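You operate a simulated robot arm through the tools that you are given. There is no shell and no other tool.

The job below is to be done with a simulated robot arm. You get a single attempt, and the scene is never put back.

JOB
Jog the slim green stack square and lay it back where it was.
Fine: side stop at SLIM, strength LOW, air on; load it at rest; switch and air off before you lift it out; leave the other stacks.

It is judged by the outcome, as a careful person would: the job done as asked, and still so three seconds after it is handed in. It fails if anything else is knocked over, pushed out of place, dropped, spilled or broken.

ROBOT AND FRAMES
A 6-joint arm with a two-finger gripper, fixed in place. Base frame: the origin is on the floor under the middle of its stand, x ahead of it, y to its left, z up. Lengths are in cm, angles in degrees, forces in N, time in s.
It reaches about 157.2 cm from its shoulder. Its first joint turns from -166.0 to 166.0 degrees. Payload 2.45 kg.
The TCP is the grasp point between the finger pads, 2 cm short of the fingertips. In the tool frame z runs along the fingers and y along their closing line. The gripper opens to 14 cm; its body begins 16.8 cm behind the TCP.
Orientation is told as [roll, pitch, yaw] about the base's x, y, z axes, in that order, counted from this pose: with the fingers straight down and closing along the base's y, the tool's x points along the base's -x, its y along +y and its z along -z.

CONTROLS
- The arm moves only by the tool servo_tool. Its argument "moves" is a list of rows, each an object (a shift or turn left out is 0, a gripper value left out holds the last) with "translation": the shift along the tool's x, y, z in cm, a list of three; "delta_rot": the turn, a rotation vector about the tool's x, y, z in degrees, a list of three. In form: [{"translation": [tx, ty, tz], "delta_rot": [ax, ay, az]}, ...]. A call has 1 to 20 rows; each row shifts and turns the commanded pose from where the row before left it, along the tool's axes as they then stand. "hand" is the opening, from 0 (shut) to 1 (fully open), set as the call begins (left out, the last holds). Each row takes 0.2 s and may step no farther than 5 cm and 8.6 degrees from the row before; otherwise, or with a gripper value out of range, the whole call is refused. A pose out of reach is approached as far as the arm can. The call stops where the force on the tool passes 90 N (or 10 N more than at its start, if that is more) or the arm is blocked; 0.2 s more then pass. Each finger travels about 4.5 cm/s and halts on what it meets, pressing with about 28 N; the grip force reading is that of the motor and also rises with nothing between the fingers. The clock runs only during rows and for 0.2 s after the last one: add rows that do not move to give the fingers time. It gives the time, the measured TCP pose, the force on the tool (base axes), the opening and the grip force at its end, in the units of the frame above (readings bear some noise), with the torque about the TCP (base axes, N m) and any sound that the robot's microphone picked up, and new pictures: "views" is both (left out), scene, wrist or none.
- Cameras (640 x 400 px; columns grow to the right, rows downward): "scene" is fixed at [6.35, -49.53, 142.68]; the picture's right is [0.46, -0.89, 0.00], its down [-0.25, -0.13, -0.96] and it looks along [0.85, 0.44, -0.29] (base axes); focal length 364 px, centre (320, 200). "wrist" rides on the gripper at [7.8, 1.1, -20.9] in the tool frame; the picture's right is [-0.14, 0.99, 0.00], its down [-0.92, -0.13, -0.37] and it looks along [-0.37, -0.05, 0.93] (tool axes); focal length 280 px, centre (320, 200).
- pixel_to_xyz(camera, pixels): for up to 12 pixels [column, row] of the newest picture of that camera ("zoom" is the newest enlarged one), the place [x, y, z] in the base frame of the surface seen there, good to about 0.2 cm, but the place of the scene camera against the robot may be out by one fixed shift of up to 1.8 cm in any direction. No time passes.
- inspect(camera, box): a new picture of the part [left, top, right, bottom] of that camera's present view, enlarged. No time passes.
- finish_job(): hands the job in; it is judged then, once.

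Unless the task says otherwise, let go and move clear before handing in.

The tools are called as a command line: name --argument value ..., lists and objects as JSON in quotes. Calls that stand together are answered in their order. servo_tool: Moves the arm, as the interface text tells. Its arguments: {"type":"object","properties":{"moves":{"type":"array","items":{"type":"object","properties":{"translation":{"type":"array","items":{"type":"number"}},"delta_rot":{"type":"array","items":{"type":"number"}}}}},"hand":{"type":"number"},"views":{"type":"string","enum":["both","scene","wrist","none"]}},"required":["moves"]} The other tools are called the same way: pixel_to_xyz (camera, pixels) gives the place of the surface under pixels of a picture; inspect (camera, box) takes an enlarged picture of a part of a camera's view; finish_job () hands the job in.

At the start:

```text
clock: 0.0
tcp_pos: [77.78, -27.1, 124.63]
ee_rot: [-0.1, 0.0, -0.1]
wrist_force: [0.7, -0.5, 0.6]
ft_torque: [-0.03, -0.04, -0.03]
grip_width: 14.01
grip_force: 0.1
```

scene: 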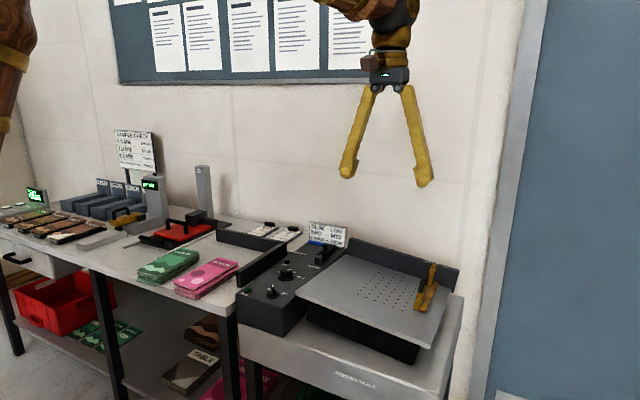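
wrist: 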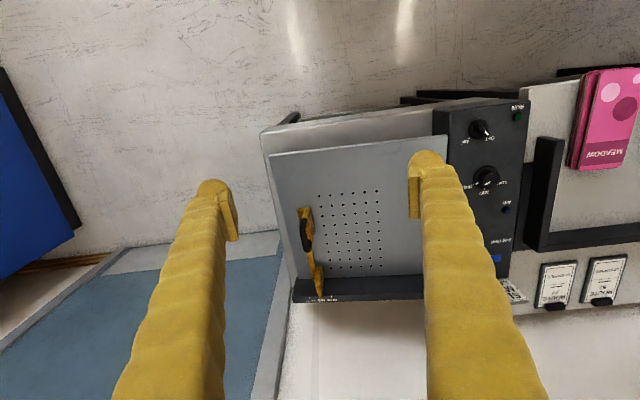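

The pictures show a jogger table at about (370,290) in the scene with a control panel at (280,290), and green and pink stacks at (168,265) and (207,278). I'll look at these enlarged before moving.

inspect --camera "scene" --box '[220, 210, 480, 372]'

inspect --camera "scene" --box '[80, 160, 280, 320]'

inspect --camera "wrist" --box '[400, 80, 640, 320]'

inspect --camera "scene" --box '[0, 110, 200, 270]'

```text
2.46 times, centred on (350, 291) of scene
```

zoom: 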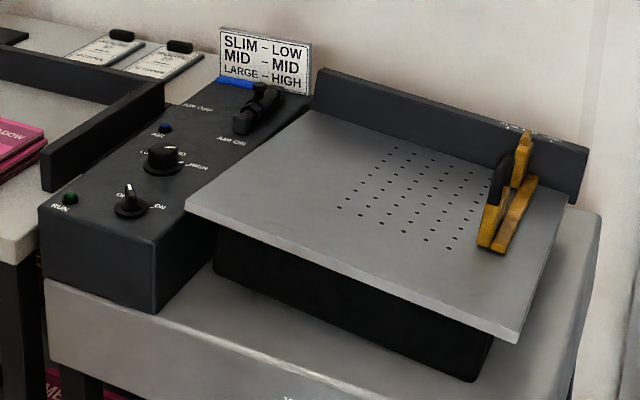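

```text
2.50 times, centred on (180, 240) of scene
```

zoom: 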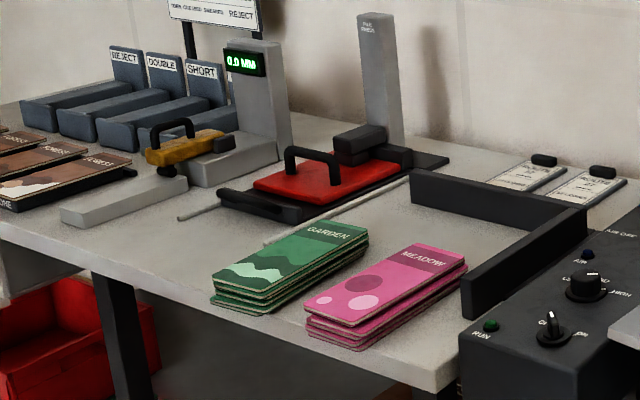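

```text
1.67 times, centred on (520, 200) of wrist
```

zoom: 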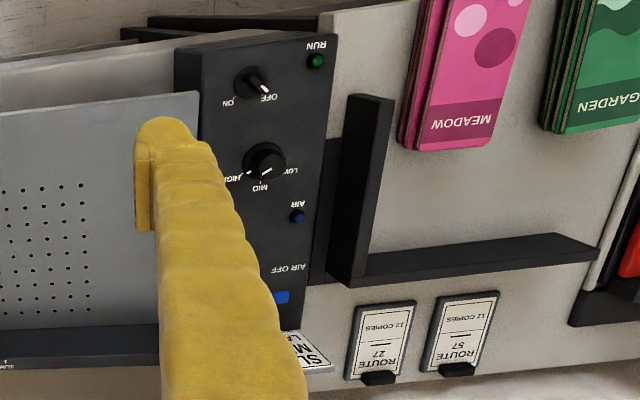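

```text
2.50 times, centred on (100, 190) of scene
```

zoom: 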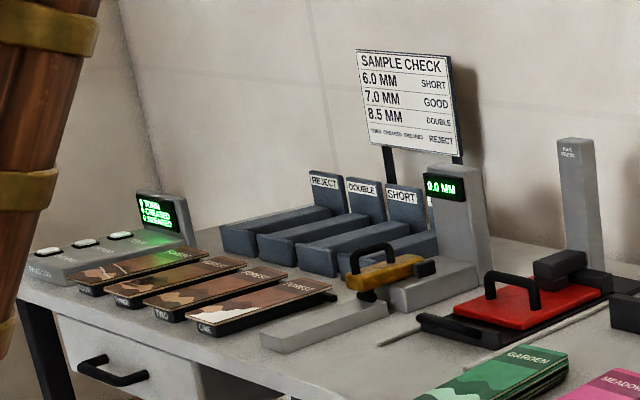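

The zooms show a side stop (yellow, black handle) on the jogger's rear fence, a strength dial, an on/off switch and an air slider; the green GARDEN stack is skewed. I'll measure these places from both cameras.

pixel_to_xyz --camera "scene" --pixels '[[138, 277], [165, 280], [200, 256], [176, 250], [175, 291], [207, 298], [238, 268], [208, 259], [272, 292], [286, 272], [322, 255], [310, 300]]'

pixel_to_xyz --camera "wrist" --pixels '[[478, 128], [486, 176], [505, 208], [497, 258], [306, 230], [318, 285], [270, 155], [430, 140], [300, 285], [420, 285], [570, 165], [625, 160]]'

inspect --camera "wrist" --box '[250, 180, 410, 320]'

inspect --camera "scene" --box '[390, 230, 480, 320]'

```text
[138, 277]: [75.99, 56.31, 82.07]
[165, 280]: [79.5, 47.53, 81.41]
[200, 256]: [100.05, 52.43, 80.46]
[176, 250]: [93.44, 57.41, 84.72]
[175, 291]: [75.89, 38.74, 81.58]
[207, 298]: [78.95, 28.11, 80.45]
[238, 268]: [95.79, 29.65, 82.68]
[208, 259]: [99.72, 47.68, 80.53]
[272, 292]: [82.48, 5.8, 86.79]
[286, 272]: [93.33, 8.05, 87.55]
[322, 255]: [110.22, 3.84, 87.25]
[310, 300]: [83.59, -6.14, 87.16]
```

```text
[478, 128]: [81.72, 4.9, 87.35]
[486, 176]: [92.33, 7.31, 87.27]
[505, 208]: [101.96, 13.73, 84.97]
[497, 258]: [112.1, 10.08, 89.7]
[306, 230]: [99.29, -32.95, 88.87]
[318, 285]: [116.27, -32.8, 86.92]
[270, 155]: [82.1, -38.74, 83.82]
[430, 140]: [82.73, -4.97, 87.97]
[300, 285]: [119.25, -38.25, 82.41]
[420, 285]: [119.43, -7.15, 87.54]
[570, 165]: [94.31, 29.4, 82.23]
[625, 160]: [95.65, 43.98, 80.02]
```

```text
2.86 times, centred on (330, 250) of wrist
```

zoom: 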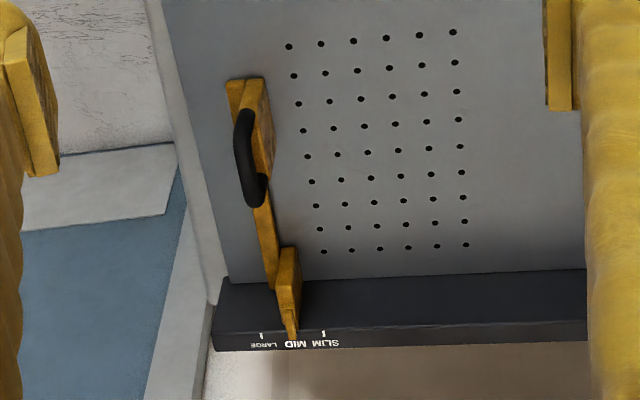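

```text
4.44 times, centred on (435, 275) of scene
```

zoom: 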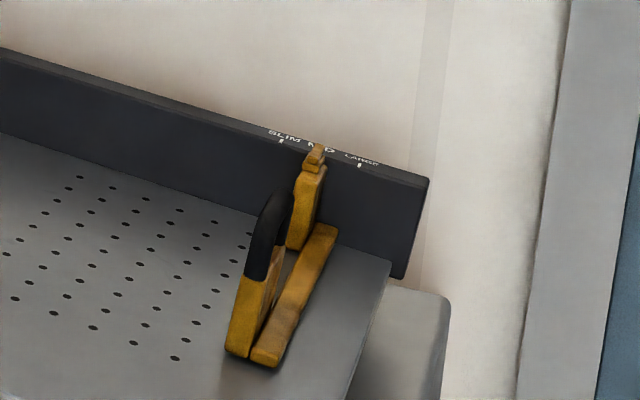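

The stop's pointer sits at MID (wrist zoom (290,330)) and the table slopes down toward -y. I'll move the hand above the control panel for a closer look at the dial, switch and air slider.

servo_tool --moves '[{"translation": [0, 4.5, 0]}, {"translation": [0, 4.5, 0]}, {"translation": [0, 4.5, 0]}, {"translation": [0, 4.5, 0]}, {"translation": [0, 4.5, 0]}, {"translation": [0, 4.5, 0]}, {"translation": [0, 4, 1]}, {"translation": [0, 0, 4]}, {"translation": [0, 0, 4]}, {}]' --views "both"

```text
clock: 2.2
tcp_pos: [77.75, 3.91, 115.57]
ee_rot: [0.0, 0.1, 0.0]
wrist_force: [0.4, 0.5, 0.3]
ft_torque: [0.0, 0.04, -0.03]
grip_width: 14.0
grip_force: 0.1
```

scene: 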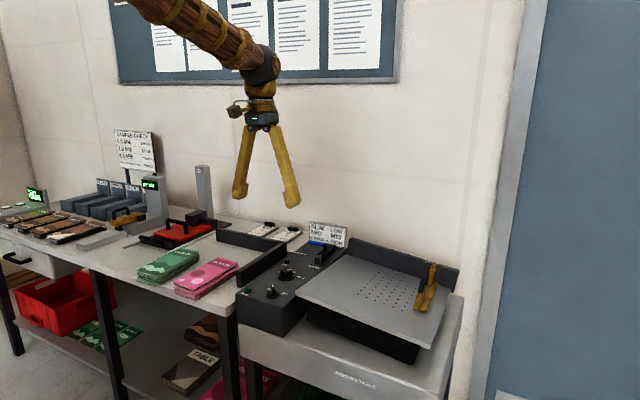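
wrist: 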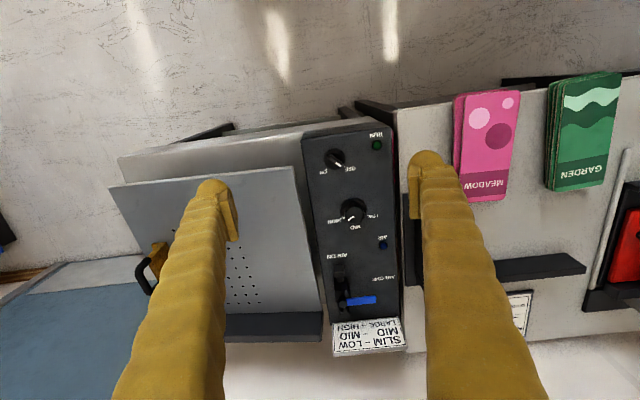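

inspect --camera "wrist" --box '[290, 120, 410, 240]'

inspect --camera "wrist" --box '[290, 225, 420, 360]'

inspect --camera "wrist" --box '[440, 60, 640, 220]'

inspect --camera "scene" --box '[230, 215, 350, 335]'

pixel_to_xyz --camera "wrist" --pixels '[[335, 158], [352, 207], [382, 244], [340, 290], [376, 145], [312, 180], [385, 180], [320, 280], [395, 290], [362, 299], [340, 320], [307, 145]]'

```text
3.33 times, centred on (350, 180) of wrist
```

zoom: 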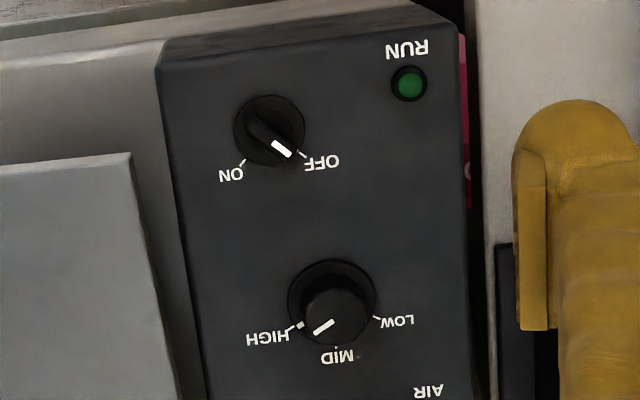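

```text
2.96 times, centred on (355, 292) of wrist
```

zoom: 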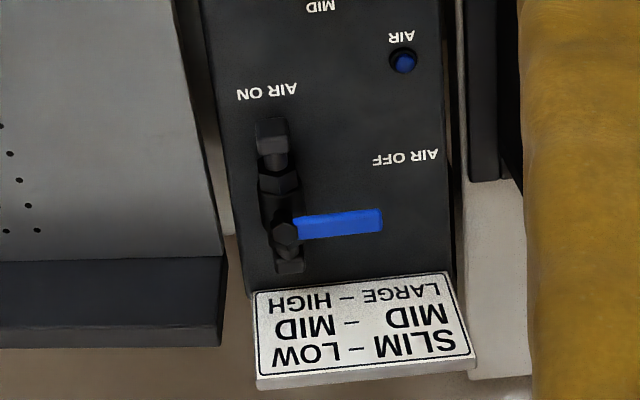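

```text
2.50 times, centred on (540, 140) of wrist
```

zoom: 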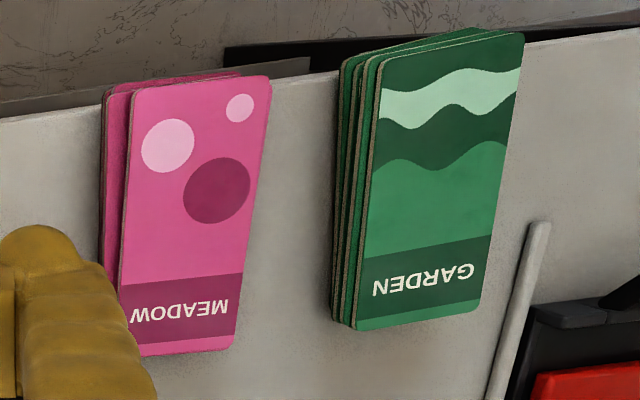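

```text
3.33 times, centred on (290, 275) of scene
```

zoom: 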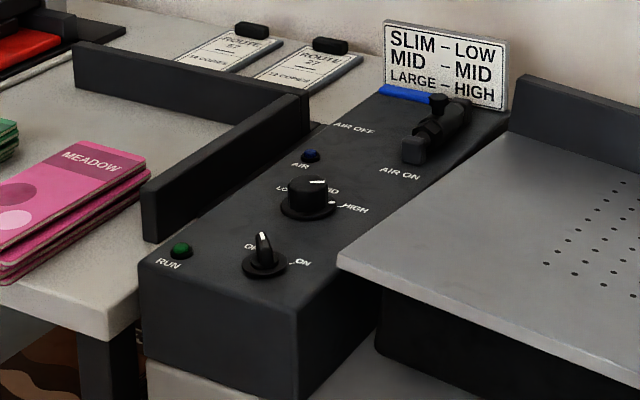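

```text
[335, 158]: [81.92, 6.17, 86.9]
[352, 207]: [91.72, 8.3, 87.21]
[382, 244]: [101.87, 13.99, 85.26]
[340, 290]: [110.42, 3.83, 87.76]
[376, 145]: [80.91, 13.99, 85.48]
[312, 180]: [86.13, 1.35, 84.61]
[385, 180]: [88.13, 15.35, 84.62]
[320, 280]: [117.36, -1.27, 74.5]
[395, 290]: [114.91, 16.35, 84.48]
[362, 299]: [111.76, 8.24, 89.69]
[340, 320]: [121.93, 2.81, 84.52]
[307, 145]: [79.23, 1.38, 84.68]
```

The wrist zooms show the switch pointer at OFF, the dial pointer between HIGH and MID, and the blue air lever pointing to AIR OFF (+y). I'll lower over the panel to measure the dial and switch angles precisely.

servo_tool --moves '[{"translation": [-3.5, 3, 0]}, {"translation": [0, 1, 4]}, {"translation": [0, 0, 4.5]}, {"translation": [0, 0, 4]}, {"translation": [0, 0, 3]}, {}]' --views "wrist"

```text
clock: 3.6
tcp_pos: [81.14, 7.79, 100.23]
ee_rot: [0.0, -0.1, -0.1]
wrist_force: [0.4, -0.1, -0.2]
ft_torque: [-0.02, 0.01, 0.02]
grip_width: 13.98
grip_force: 0.0
```

wrist: 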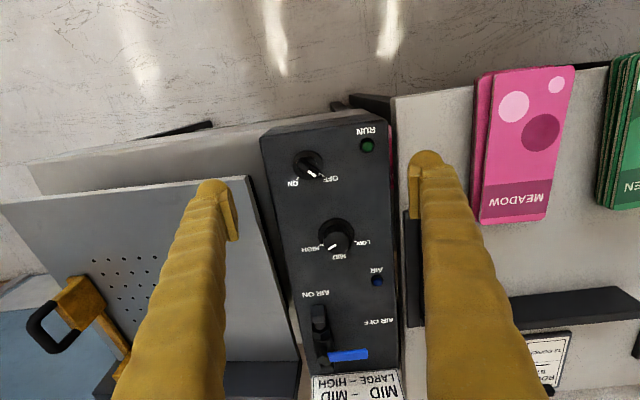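

inspect --camera "wrist" --box '[280, 140, 340, 200]'

inspect --camera "wrist" --box '[295, 205, 375, 270]'

inspect --camera "wrist" --box '[295, 280, 405, 380]'

```text
6.67 times, centred on (310, 170) of wrist
```

zoom: 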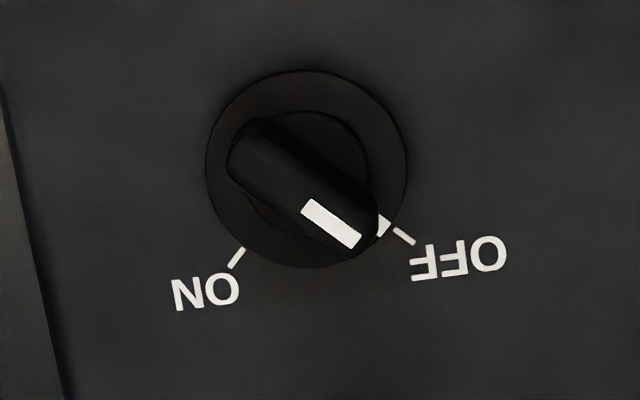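

```text
6.15 times, centred on (335, 238) of wrist
```

zoom: 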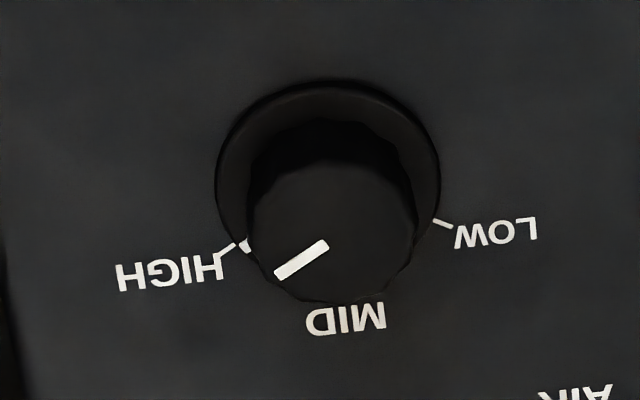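

```text
4.00 times, centred on (350, 330) of wrist
```

zoom: 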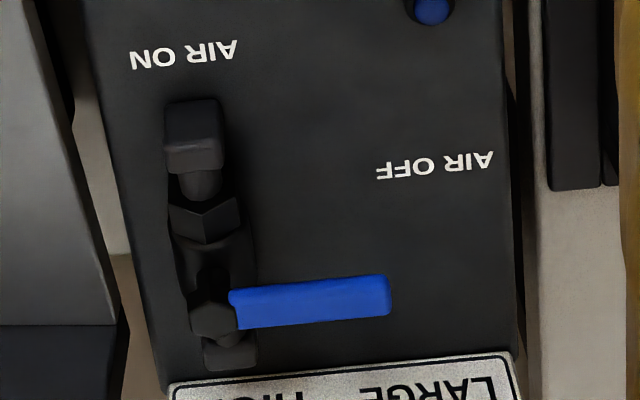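

The dial's skirt mark lines up with the HIGH tick (zoom (240,245)) and the switch mark with OFF (zoom (385,228)). I'll get 3-D positions of ticks, centres and the lever.

pixel_to_xyz --camera "wrist" --pixels '[[293.5, 165.2], [322, 165.2], [308, 151.5], [322.7, 175.4], [297.4, 178.5], [316, 175.5], [302, 162.5], [309, 167]]'

pixel_to_xyz --camera "wrist" --pixels '[[318.7, 230], [353.5, 233], [337, 219.5], [354.8, 241.9], [319.7, 245.8], [336, 252], [336, 233], [326, 243], [347, 243], [336, 242], [328.5, 250]]'

pixel_to_xyz --camera "wrist" --pixels '[[329, 354], [365, 352], [365, 358], [347, 354], [323, 358], [322, 340], [320, 330], [317, 312], [317, 318], [370, 370], [345, 340], [330, 310]]'

```text
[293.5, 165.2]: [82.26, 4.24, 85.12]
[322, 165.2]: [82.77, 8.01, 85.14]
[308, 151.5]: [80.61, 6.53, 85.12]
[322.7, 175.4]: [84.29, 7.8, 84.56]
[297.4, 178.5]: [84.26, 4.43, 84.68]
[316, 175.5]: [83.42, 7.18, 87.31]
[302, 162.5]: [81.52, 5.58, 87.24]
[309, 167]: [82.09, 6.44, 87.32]
```

```text
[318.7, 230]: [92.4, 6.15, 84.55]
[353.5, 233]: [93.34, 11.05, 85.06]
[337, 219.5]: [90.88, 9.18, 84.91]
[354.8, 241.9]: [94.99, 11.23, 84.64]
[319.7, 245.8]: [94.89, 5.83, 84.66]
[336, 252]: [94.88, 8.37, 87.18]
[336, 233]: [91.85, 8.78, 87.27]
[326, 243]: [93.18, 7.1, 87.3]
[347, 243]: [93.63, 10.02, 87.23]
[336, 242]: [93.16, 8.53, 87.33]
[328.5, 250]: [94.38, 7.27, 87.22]
```

```text
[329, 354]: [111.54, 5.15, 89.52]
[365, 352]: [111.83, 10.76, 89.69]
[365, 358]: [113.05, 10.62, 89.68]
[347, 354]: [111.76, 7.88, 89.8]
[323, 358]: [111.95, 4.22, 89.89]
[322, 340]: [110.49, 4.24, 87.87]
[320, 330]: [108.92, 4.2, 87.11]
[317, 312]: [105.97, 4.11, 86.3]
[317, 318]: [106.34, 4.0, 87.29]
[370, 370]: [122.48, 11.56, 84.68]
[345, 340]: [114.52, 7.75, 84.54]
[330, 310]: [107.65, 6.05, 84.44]
```

The switch is centred near (82.5, 6.1) with OFF/ON at ±45°, and the dial near (93.2, 8.5) with LOW/HIGH at about ±58°, tops at z≈87.3. I'll narrow the fingers, move over the dial and turn the hand to yaw -60 so I can turn the dial toward LOW (+).

servo_tool --moves '[{"translation": [-4, 0.74, 0]}, {"translation": [-4, 0, 0]}, {"translation": [-4.06, 0, 0]}, {"delta_rot": [0, 0, 8.5]}, {"delta_rot": [0, 0, 8.5]}, {"delta_rot": [0, 0, 8.5]}, {"delta_rot": [0, 0, 8.5]}, {"delta_rot": [0, 0, 8.5]}, {"delta_rot": [0, 0, 8.5]}, {"delta_rot": [0, 0, 8.5]}, {"translation": [0, 0, 3]}, {"translation": [0, 0, 3]}, {}]' --hand 0.36 --views "both"

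```text
clock: 6.4
tcp_pos: [93.34, 8.74, 94.17]
ee_rot: [0.0, 0.0, -59.5]
wrist_force: [0.1, -0.3, -0.5]
ft_torque: [0.0, -0.02, 0.04]
grip_width: 5.09
grip_force: 0.0
```

scene: 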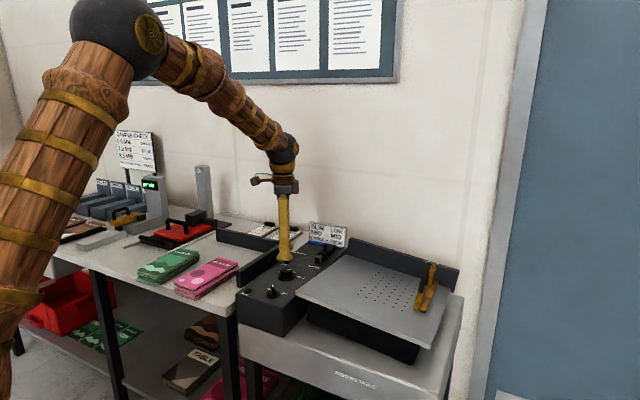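
wrist: 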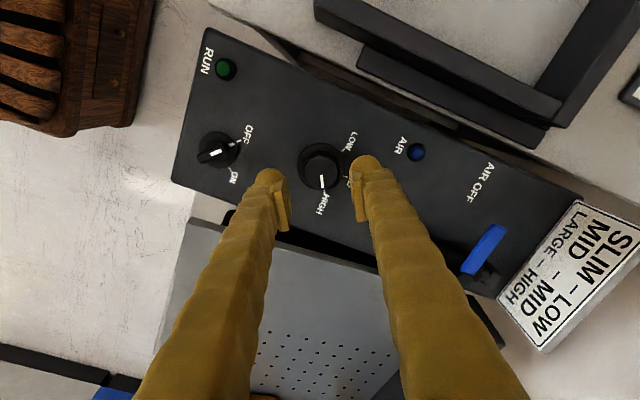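

The wrist view has the dial at (320,170) with both fingers straddling it in line; I'll measure the dial again from this closer view before descending.

inspect --camera "wrist" --box '[260, 120, 380, 220]'

pixel_to_xyz --camera "wrist" --pixels '[[320, 174], [303, 174], [337, 174], [320, 160], [320, 190], [323, 180], [341, 155], [300, 155], [225, 150], [285, 205], [357, 190], [282, 225]]'

```text
4.00 times, centred on (320, 170) of wrist
```

zoom: 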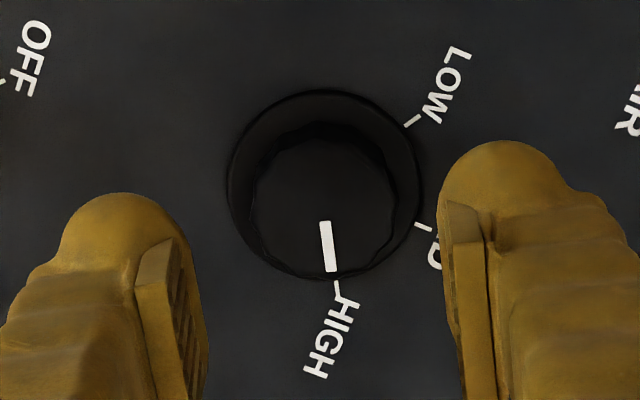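

```text
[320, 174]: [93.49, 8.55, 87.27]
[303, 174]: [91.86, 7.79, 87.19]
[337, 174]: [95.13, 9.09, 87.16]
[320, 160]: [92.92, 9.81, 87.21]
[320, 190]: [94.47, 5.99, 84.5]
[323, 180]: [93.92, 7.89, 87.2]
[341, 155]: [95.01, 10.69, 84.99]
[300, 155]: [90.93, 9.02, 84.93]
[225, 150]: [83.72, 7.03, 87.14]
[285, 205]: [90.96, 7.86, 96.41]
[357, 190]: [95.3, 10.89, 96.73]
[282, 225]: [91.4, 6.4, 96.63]
```

Dial centre is about (93.4, 8.7), matching the TCP within 0.1 cm. I'll go down so the fingertips are just above the skirt.

servo_tool --moves '[{"translation": [0, 0, 3]}, {"translation": [0, 0, 2.5]}, {"translation": [0, 0, 1.0]}, {}]' --views "wrist"

servo_tool --moves '[{}, {}, {}]' --hand 0.0 --views "wrist"

```text
clock: 7.4
tcp_pos: [93.34, 8.63, 87.67]
ee_rot: [0.0, 0.0, -59.4]
wrist_force: [0.0, 0.3, -0.7]
ft_torque: [-0.04, 0.04, 0.01]
grip_width: 5.04
grip_force: 0.1
```

wrist: 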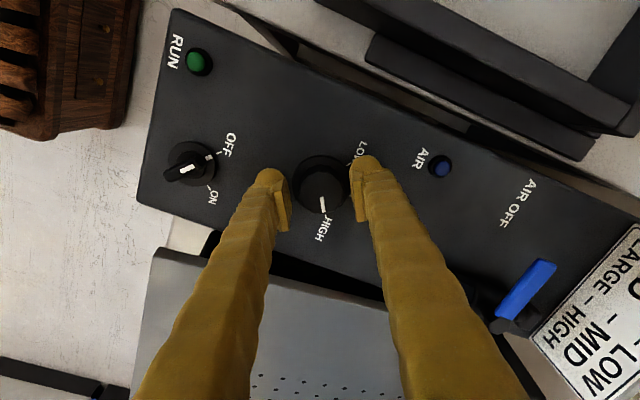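

```text
clock: 8.2
tcp_pos: [93.49, 8.65, 87.63]
ee_rot: [0.1, 0.0, -59.3]
wrist_force: [20.0, 9.5, -6.7]
ft_torque: [0.06, -0.19, 0.0]
grip_width: 3.67
grip_force: 43.9
```

wrist: 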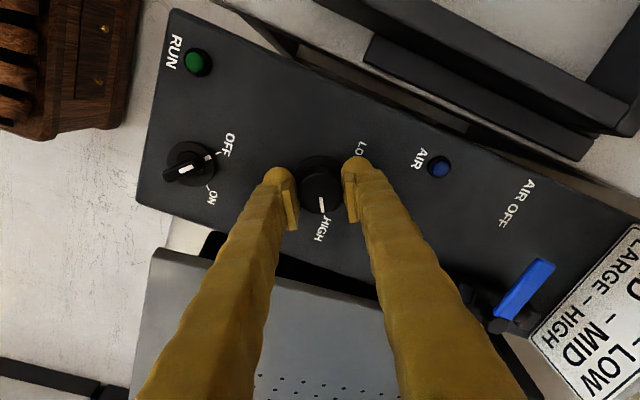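

The fingers hold the dial (width 3.67). I'll ease off the side load slightly and turn it 60° toward LOW, then check against the MID tick.

servo_tool --moves '[{"translation": [0, 0.15, 0]}, {"delta_rot": [0, 0, -8.5]}, {"delta_rot": [0, 0, -8.5]}, {"delta_rot": [0, 0, -8.5]}, {"delta_rot": [0, 0, -8.5]}, {"delta_rot": [0, 0, -8.5]}, {"delta_rot": [0, 0, -8.5]}, {"delta_rot": [0, 0, -8.5]}, {}]' --views "both"

inspect --camera "wrist" --box '[260, 120, 380, 220]'

inspect --camera "scene" --box '[240, 235, 340, 315]'

```text
clock: 10.2
tcp_pos: [93.42, 8.56, 87.71]
ee_rot: [0.0, 0.0, 0.1]
wrist_force: [-15.2, -41.2, -1.6]
ft_torque: [-0.43, 0.16, -0.03]
grip_width: 3.69
grip_force: 45.0
```

scene: 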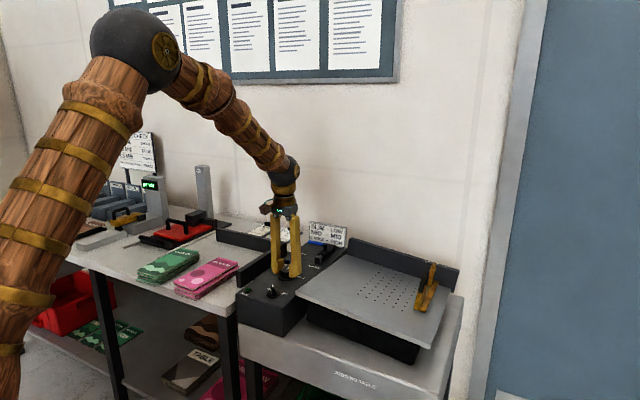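
wrist: 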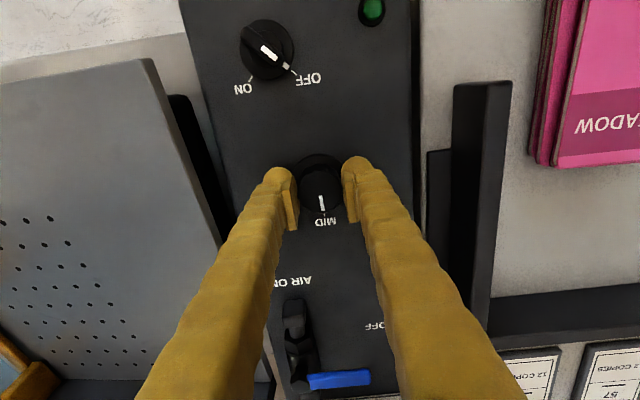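

```text
4.00 times, centred on (320, 170) of wrist
```

zoom: 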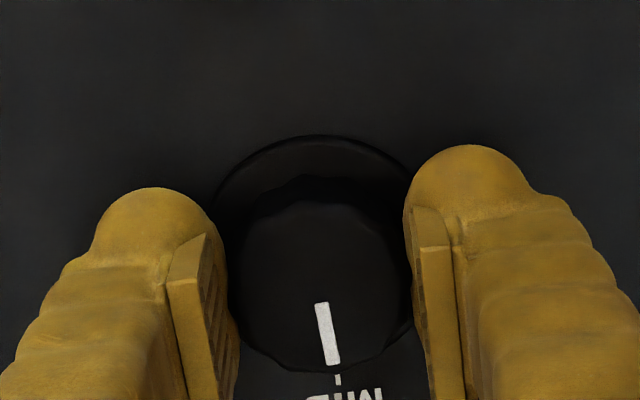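

```text
5.00 times, centred on (290, 275) of scene
```

zoom: 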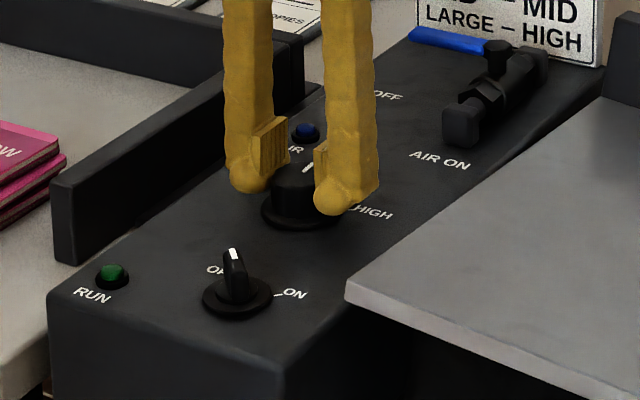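

The dial pointer is now on the MID tick (wrist zoom (330,375)). I'll relieve the side load (-15,-41 N) and continue 58° to LOW.

servo_tool --moves '[{"translation": [0.1, -0.27, 0]}, {"delta_rot": [0, 0, -8.5]}, {"delta_rot": [0, 0, -8.5]}, {"delta_rot": [0, 0, -8.5]}, {"delta_rot": [0, 0, -8.5]}, {"delta_rot": [0, 0, -8.5]}, {"delta_rot": [0, 0, -8.5]}, {"delta_rot": [0, 0, -7.5]}, {}]' --views "both"

inspect --camera "wrist" --box '[260, 120, 380, 220]'

```text
clock: 12.2
tcp_pos: [93.36, 8.39, 87.72]
ee_rot: [0.1, 0.0, 58.6]
wrist_force: [32.7, 8.1, -7.4]
ft_torque: [0.12, -0.3, -0.02]
grip_width: 3.68
grip_force: 45.2
```

scene: 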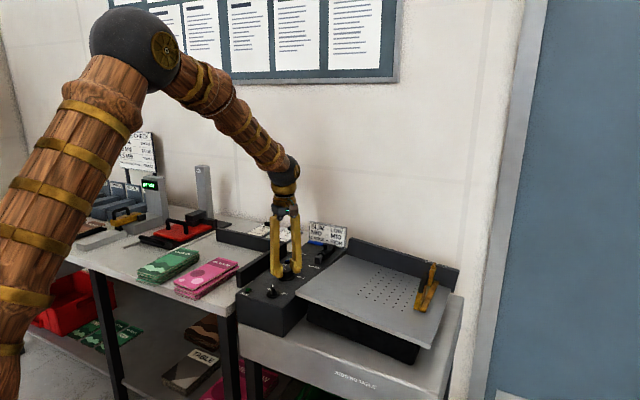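
wrist: 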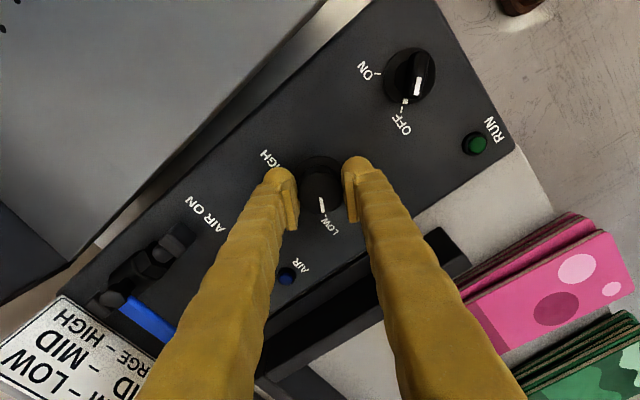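

```text
4.00 times, centred on (320, 170) of wrist
```

zoom: 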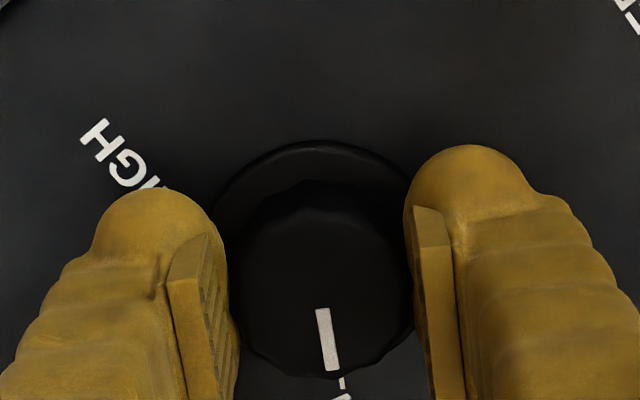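

The pointer is about 3–4° short of the LOW tick (zoom (343,385) versus pointer line at (334,385)). I'll turn 2.5° more and check.

servo_tool --moves '[{"translation": [0.05, -0.18, 0]}, {"delta_rot": [0, 0, -2.5]}, {}]' --views "wrist"

inspect --camera "wrist" --box '[290, 170, 350, 230]'

```text
clock: 13.0
tcp_pos: [93.33, 8.34, 87.83]
ee_rot: [0.1, 0.2, 61.1]
wrist_force: [-11.8, 19.8, 10.8]
ft_torque: [0.2, 0.18, -0.15]
grip_width: 3.69
grip_force: 45.4
```

wrist: 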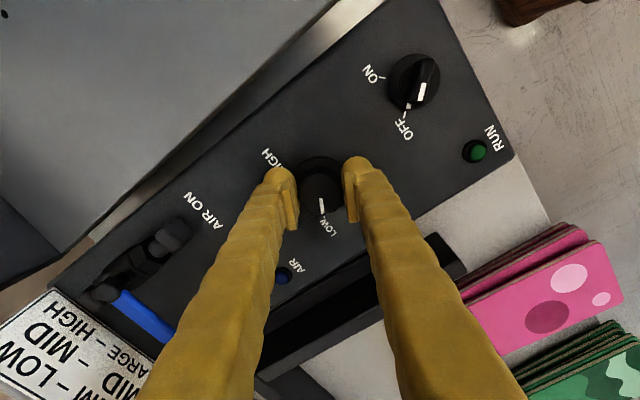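

```text
6.67 times, centred on (320, 200) of wrist
```

zoom: 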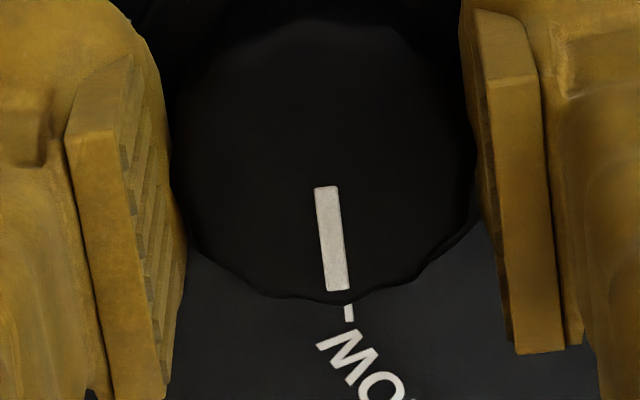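

The pointer now meets the LOW tick (zoom (345,312)) and a small twisting torque suggests the end of travel. I'll release and rise to view the dial unobstructed.

servo_tool --moves '[{}, {}, {}]' --hand 0.36 --views "none"

servo_tool --moves '[{"translation": [0, 0, -3]}, {"translation": [0, 0, -4]}, {"translation": [0, 0, -4]}, {"translation": [0, 0, -2]}, {}]' --views "both"

inspect --camera "wrist" --box '[260, 120, 380, 220]'

```text
clock: 13.8
tcp_pos: [93.55, 8.24, 87.69]
ee_rot: [0.0, 0.0, 61.0]
wrist_force: [-0.3, -0.3, 0.3]
ft_torque: [-0.01, 0.05, 0.0]
grip_width: 5.06
grip_force: 0.1
```

```text
clock: 15.0
tcp_pos: [93.55, 8.25, 100.75]
ee_rot: [0.0, -0.1, 61.1]
wrist_force: [-0.2, 0.0, 0.1]
ft_torque: [-0.03, -0.02, -0.01]
grip_width: 5.04
grip_force: 0.1
```

scene: 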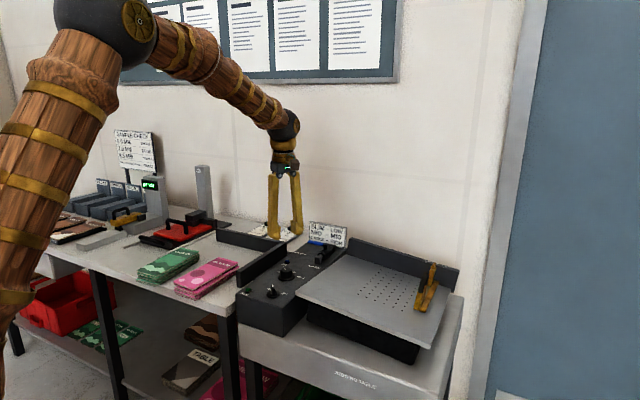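
wrist: 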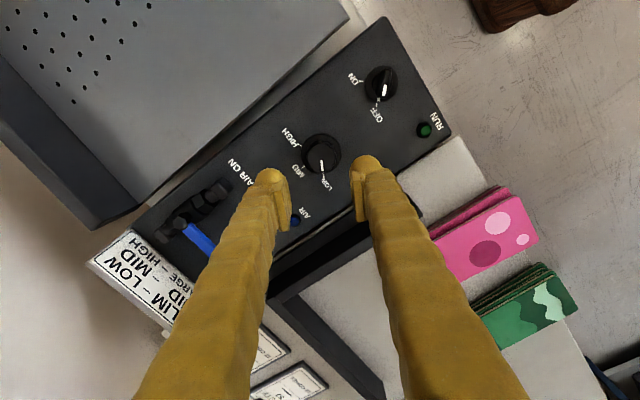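

```text
4.00 times, centred on (320, 170) of wrist
```

zoom: 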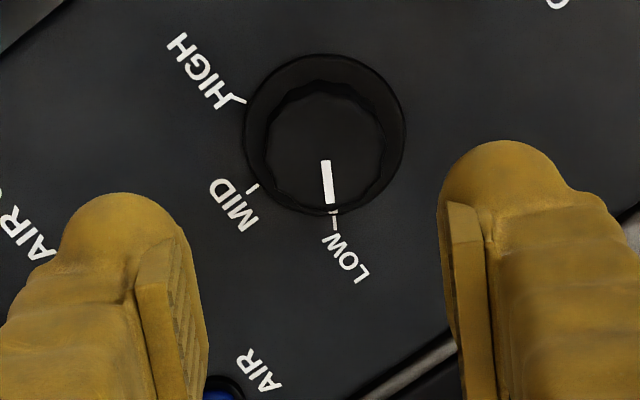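

The dial sits at LOW (zoom (333,225)). Next I'll turn the hand back to yaw 0 and go over the side stop for a close look.

servo_tool --moves '[{"delta_rot": [0, 0, 8.5]}, {"delta_rot": [0, 0, 8.5]}, {"delta_rot": [0, 0, 8.5]}, {"delta_rot": [0, 0, 8.5]}, {"delta_rot": [0, 0, 8.5]}, {"delta_rot": [0, 0, 8.5]}, {"delta_rot": [0, 0, 8.5]}, {"delta_rot": [0, 0, 1.6]}, {"translation": [0, -5, 0]}, {"translation": [0, -5, 0]}, {"translation": [0, -5, 0]}, {"translation": [0, -5, 0]}, {"translation": [0, -5, 0]}, {"translation": [0, -5, 0]}, {"translation": [0, -5, 0]}, {"translation": [0, -5, 0]}, {"translation": [0, 0, 0]}, {}]' --hand 1.0 --views "both"

inspect --camera "wrist" --box '[220, 120, 420, 320]'

```text
clock: 18.8
tcp_pos: [93.57, -31.74, 100.72]
ee_rot: [0.0, 0.0, -0.1]
wrist_force: [0.1, 0.0, -0.5]
ft_torque: [-0.02, 0.0, -0.01]
grip_width: 13.97
grip_force: 0.2
```

scene: 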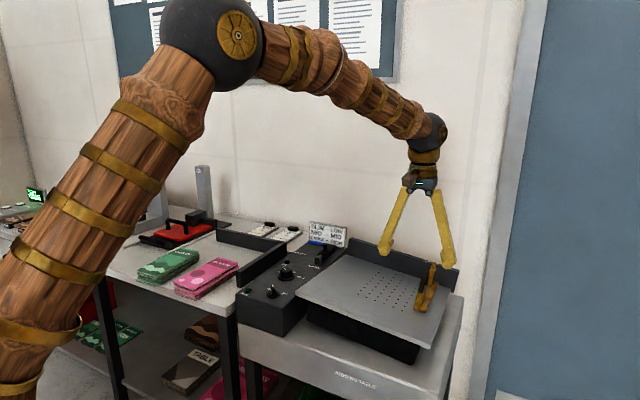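
wrist: 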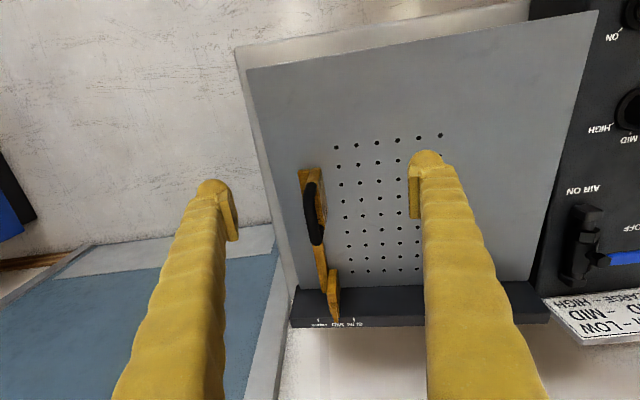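

```text
2.00 times, centred on (320, 220) of wrist
```

zoom: 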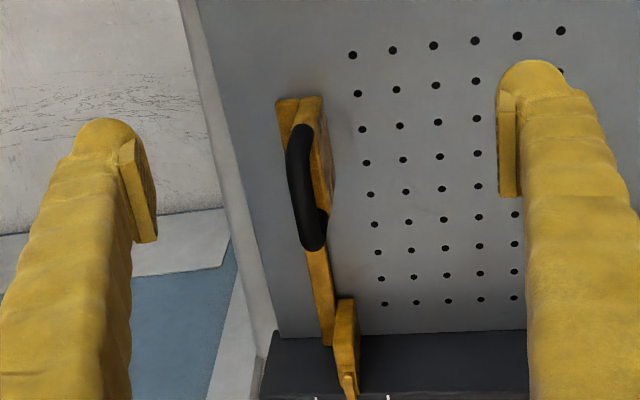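

inspect --camera "wrist" --box '[270, 150, 370, 250]'

inspect --camera "wrist" --box '[280, 240, 380, 340]'

pixel_to_xyz --camera "wrist" --pixels '[[304, 172], [316, 172], [311, 190], [313, 215], [318, 240], [319, 260], [333, 280], [335, 315], [319, 320], [354, 320], [337, 322], [325, 283]]'

pixel_to_xyz --camera "wrist" --pixels '[[250, 70], [595, 12], [525, 278], [298, 284], [380, 230], [380, 110], [300, 288], [540, 295], [400, 295], [400, 283], [270, 200], [490, 250]]'

```text
4.00 times, centred on (320, 200) of wrist
```

zoom: 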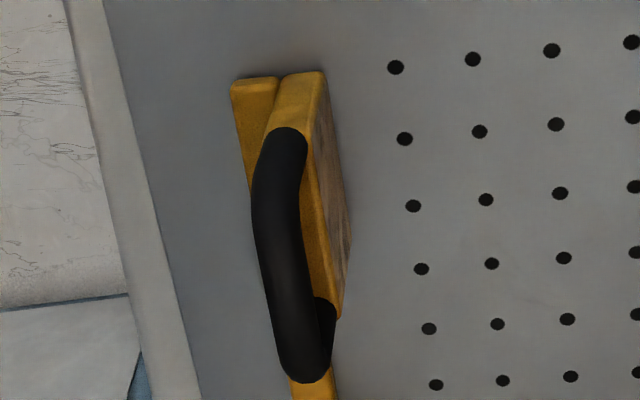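

```text
4.00 times, centred on (330, 290) of wrist
```

zoom: 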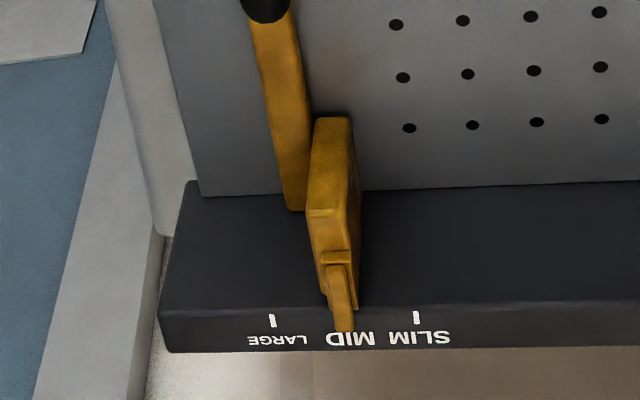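

```text
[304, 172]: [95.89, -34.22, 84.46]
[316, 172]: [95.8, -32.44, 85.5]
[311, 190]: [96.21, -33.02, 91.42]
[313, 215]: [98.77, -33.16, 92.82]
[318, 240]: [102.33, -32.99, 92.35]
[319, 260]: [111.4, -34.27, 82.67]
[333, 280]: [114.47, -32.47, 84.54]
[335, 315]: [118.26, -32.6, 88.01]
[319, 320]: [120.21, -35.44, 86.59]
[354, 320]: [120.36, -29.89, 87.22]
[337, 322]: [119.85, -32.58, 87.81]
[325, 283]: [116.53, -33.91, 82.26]
```

```text
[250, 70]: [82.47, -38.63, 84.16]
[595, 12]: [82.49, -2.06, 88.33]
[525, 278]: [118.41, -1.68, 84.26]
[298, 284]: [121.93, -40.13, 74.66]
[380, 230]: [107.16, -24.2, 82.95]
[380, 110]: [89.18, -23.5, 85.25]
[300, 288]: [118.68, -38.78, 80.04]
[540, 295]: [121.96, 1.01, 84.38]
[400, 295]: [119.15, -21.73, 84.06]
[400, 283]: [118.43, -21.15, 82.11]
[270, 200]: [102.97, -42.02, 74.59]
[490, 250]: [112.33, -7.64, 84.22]
```

The table plane slopes down toward +x and -y (≈6.5° each), the stop pointer is at MID (y≈-32.6) and the SLIM tick is at y≈-29.9. I'll measure the handle and plate more closely before gripping.

pixel_to_xyz --camera "wrist" --pixels '[[317.5, 171.5], [319, 185], [318, 205], [322, 210], [322.5, 225], [325, 230], [308, 188], [314, 188], [309, 205], [316, 222], [312, 240], [320, 238]]'

inspect --camera "scene" --box '[400, 240, 470, 320]'

pixel_to_xyz --camera "scene" --pixels '[[434, 265], [430, 270], [425, 285], [420, 305], [428, 306], [440, 285], [436, 268], [431, 290], [424, 295], [417, 285]]'

```text
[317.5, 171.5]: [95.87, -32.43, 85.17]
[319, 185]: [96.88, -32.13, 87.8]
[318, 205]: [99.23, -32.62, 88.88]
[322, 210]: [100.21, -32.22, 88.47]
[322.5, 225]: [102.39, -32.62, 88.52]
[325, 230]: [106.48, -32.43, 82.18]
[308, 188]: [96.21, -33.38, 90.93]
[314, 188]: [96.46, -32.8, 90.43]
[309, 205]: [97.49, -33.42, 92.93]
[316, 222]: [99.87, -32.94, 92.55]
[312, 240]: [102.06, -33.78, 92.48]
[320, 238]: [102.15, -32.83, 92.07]
```

```text
5.00 times, centred on (435, 280) of scene
```

zoom: 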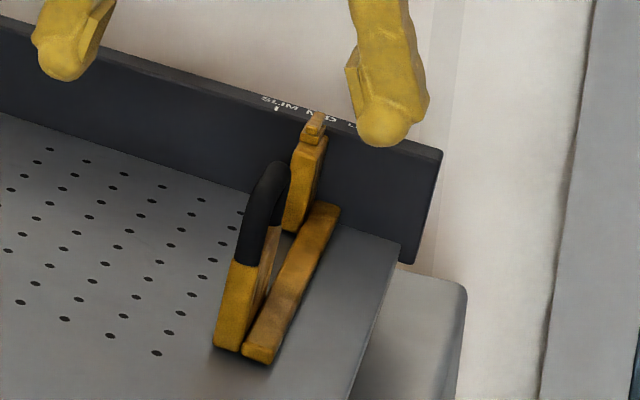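

```text
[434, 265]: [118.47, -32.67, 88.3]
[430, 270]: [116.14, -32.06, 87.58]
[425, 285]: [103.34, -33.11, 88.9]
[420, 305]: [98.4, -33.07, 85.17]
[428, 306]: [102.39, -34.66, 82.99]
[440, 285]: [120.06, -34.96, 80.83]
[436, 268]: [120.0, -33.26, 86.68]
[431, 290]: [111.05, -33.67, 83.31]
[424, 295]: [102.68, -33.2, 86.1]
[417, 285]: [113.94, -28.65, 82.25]
```

The handle bar is at about (99.5, -33.2), z 91.7–92.9, above the plate top at 88.8. I'll narrow the fingers, come over it and go down astride it.

servo_tool --moves '[{"translation": [-3, -0.7, 0]}, {"translation": [-3, -0.76, 0]}, {}, {}, {}, {"translation": [0, 0, 3]}, {"translation": [0, 0, 1.5]}, {}]' --hand 0.3 --views "both"

inspect --camera "wrist" --box '[260, 120, 380, 240]'

```text
clock: 20.6
tcp_pos: [99.45, -33.14, 96.2]
ee_rot: [-0.1, 0.0, -0.2]
wrist_force: [-0.5, -0.2, 0.0]
ft_torque: [-0.03, 0.02, 0.01]
grip_width: 4.18
grip_force: 0.0
```

scene: 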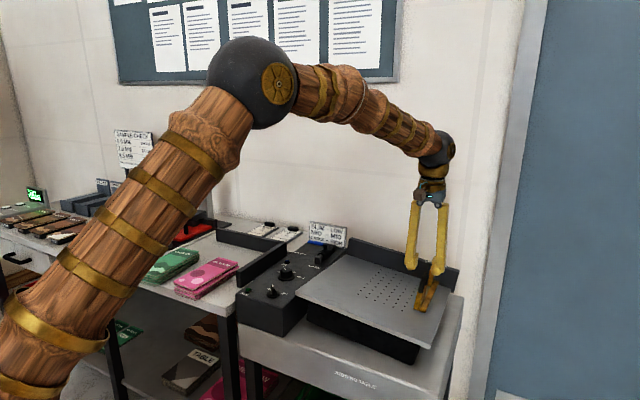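
wrist: 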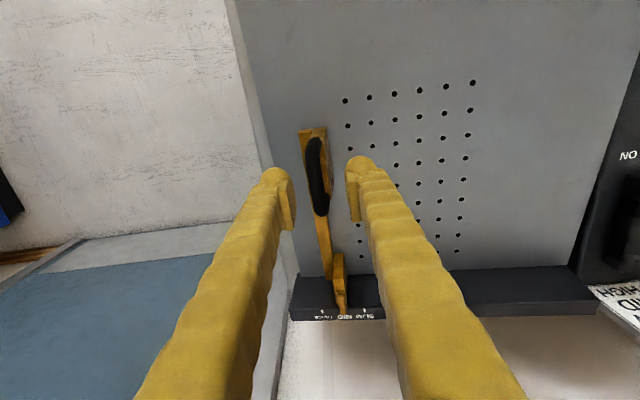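

```text
3.33 times, centred on (320, 180) of wrist
```

zoom: 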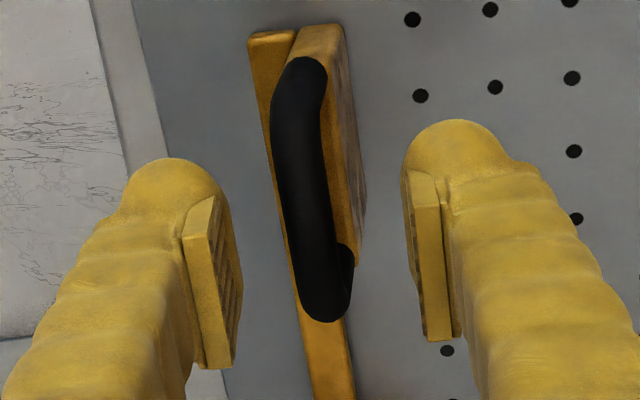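

The handle (zoom (315,200)) lies between the fingers. I'll go down 4.2 cm and close on it.

servo_tool --moves '[{"translation": [0, 0, 2.2]}, {"translation": [0, 0, 2.0]}, {}]' --views "none"

servo_tool --moves '[{}, {}, {}, {}]' --hand 0.0 --views "both"

```text
clock: 21.4
tcp_pos: [99.57, -33.24, 92.02]
ee_rot: [0.0, 0.0, 0.0]
wrist_force: [0.5, -0.2, 0.2]
ft_torque: [0.01, 0.01, 0.02]
grip_width: 4.21
grip_force: 0.1
```

```text
clock: 22.4
tcp_pos: [99.44, -33.29, 91.98]
ee_rot: [-0.1, 0.1, 0.0]
wrist_force: [0.0, -7.5, 0.9]
ft_torque: [0.07, -0.13, 0.79]
grip_width: 0.92
grip_force: 36.9
```

scene: 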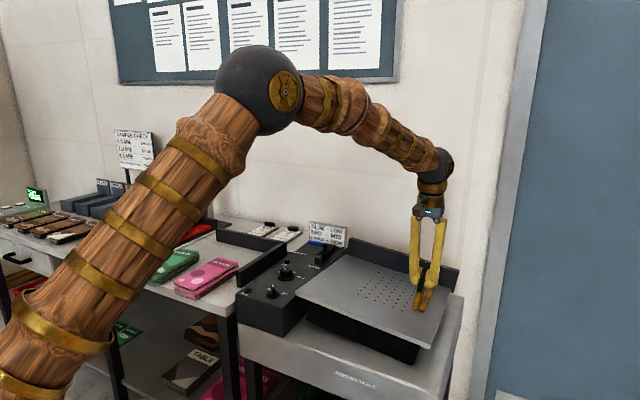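
wrist: 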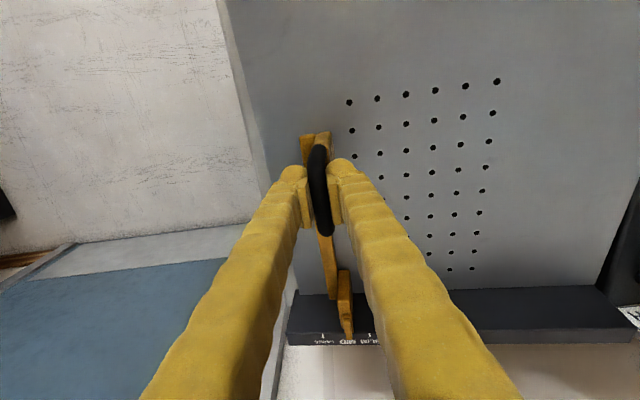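

Gripped at width 0.92. I'll slide it +y along the sloped fence by 2.7 cm in small steps.

servo_tool --moves '[{"translation": [0, 0.5, -0.057]}, {"translation": [0, 0.5, -0.057]}, {"translation": [0, 0.5, -0.057]}, {"translation": [0, 0.5, -0.057]}, {"translation": [0, 0.5, -0.057]}, {"translation": [0, 0.25, -0.028]}, {}]' --views "both"

inspect --camera "wrist" --box '[270, 270, 410, 360]'

inspect --camera "scene" --box '[400, 240, 470, 320]'

```text
clock: 24.0
tcp_pos: [99.43, -30.75, 92.15]
ee_rot: [0.0, -0.1, -0.2]
wrist_force: [10.7, -51.4, -7.8]
ft_torque: [0.14, -0.26, 0.89]
grip_width: 0.95
grip_force: 36.9
```

scene: 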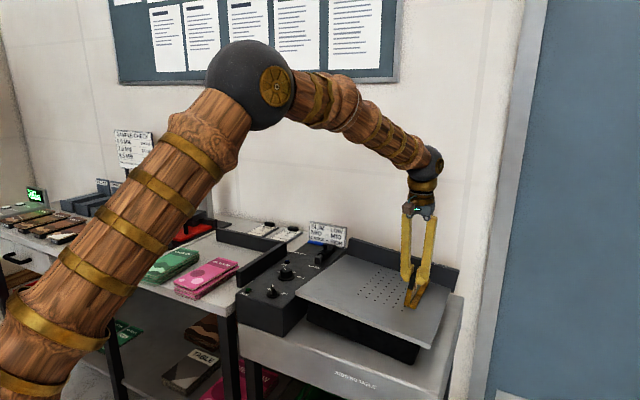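
wrist: 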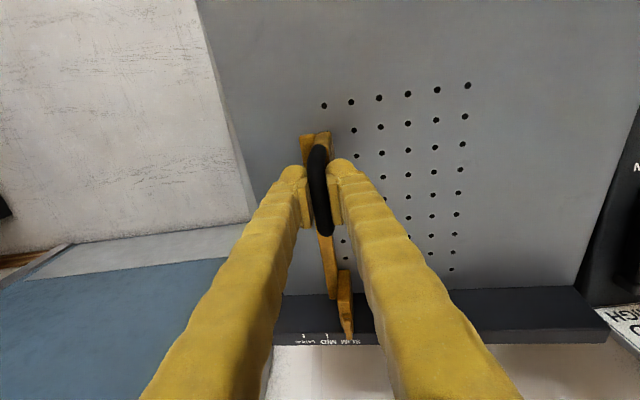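

```text
4.44 times, centred on (340, 315) of wrist
```

zoom: 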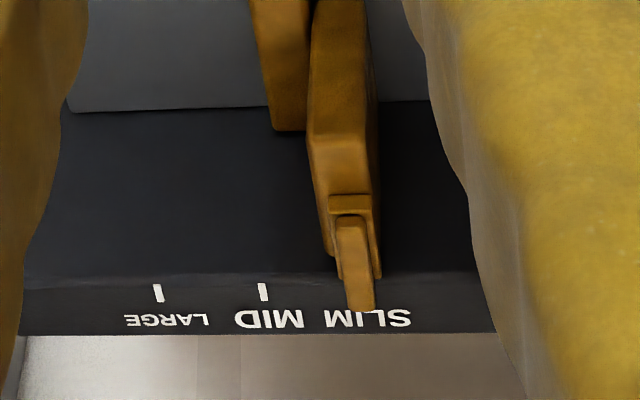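

```text
5.00 times, centred on (435, 280) of scene
```

zoom: 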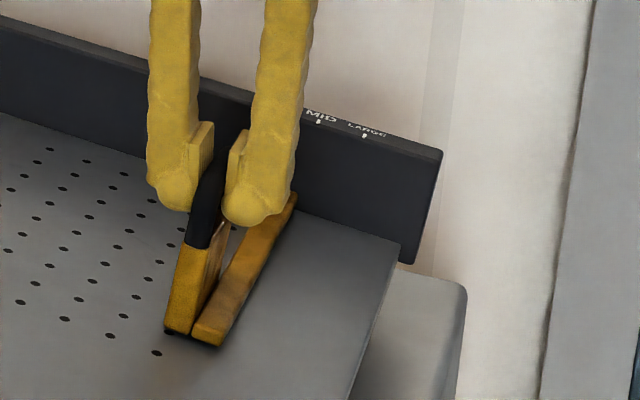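

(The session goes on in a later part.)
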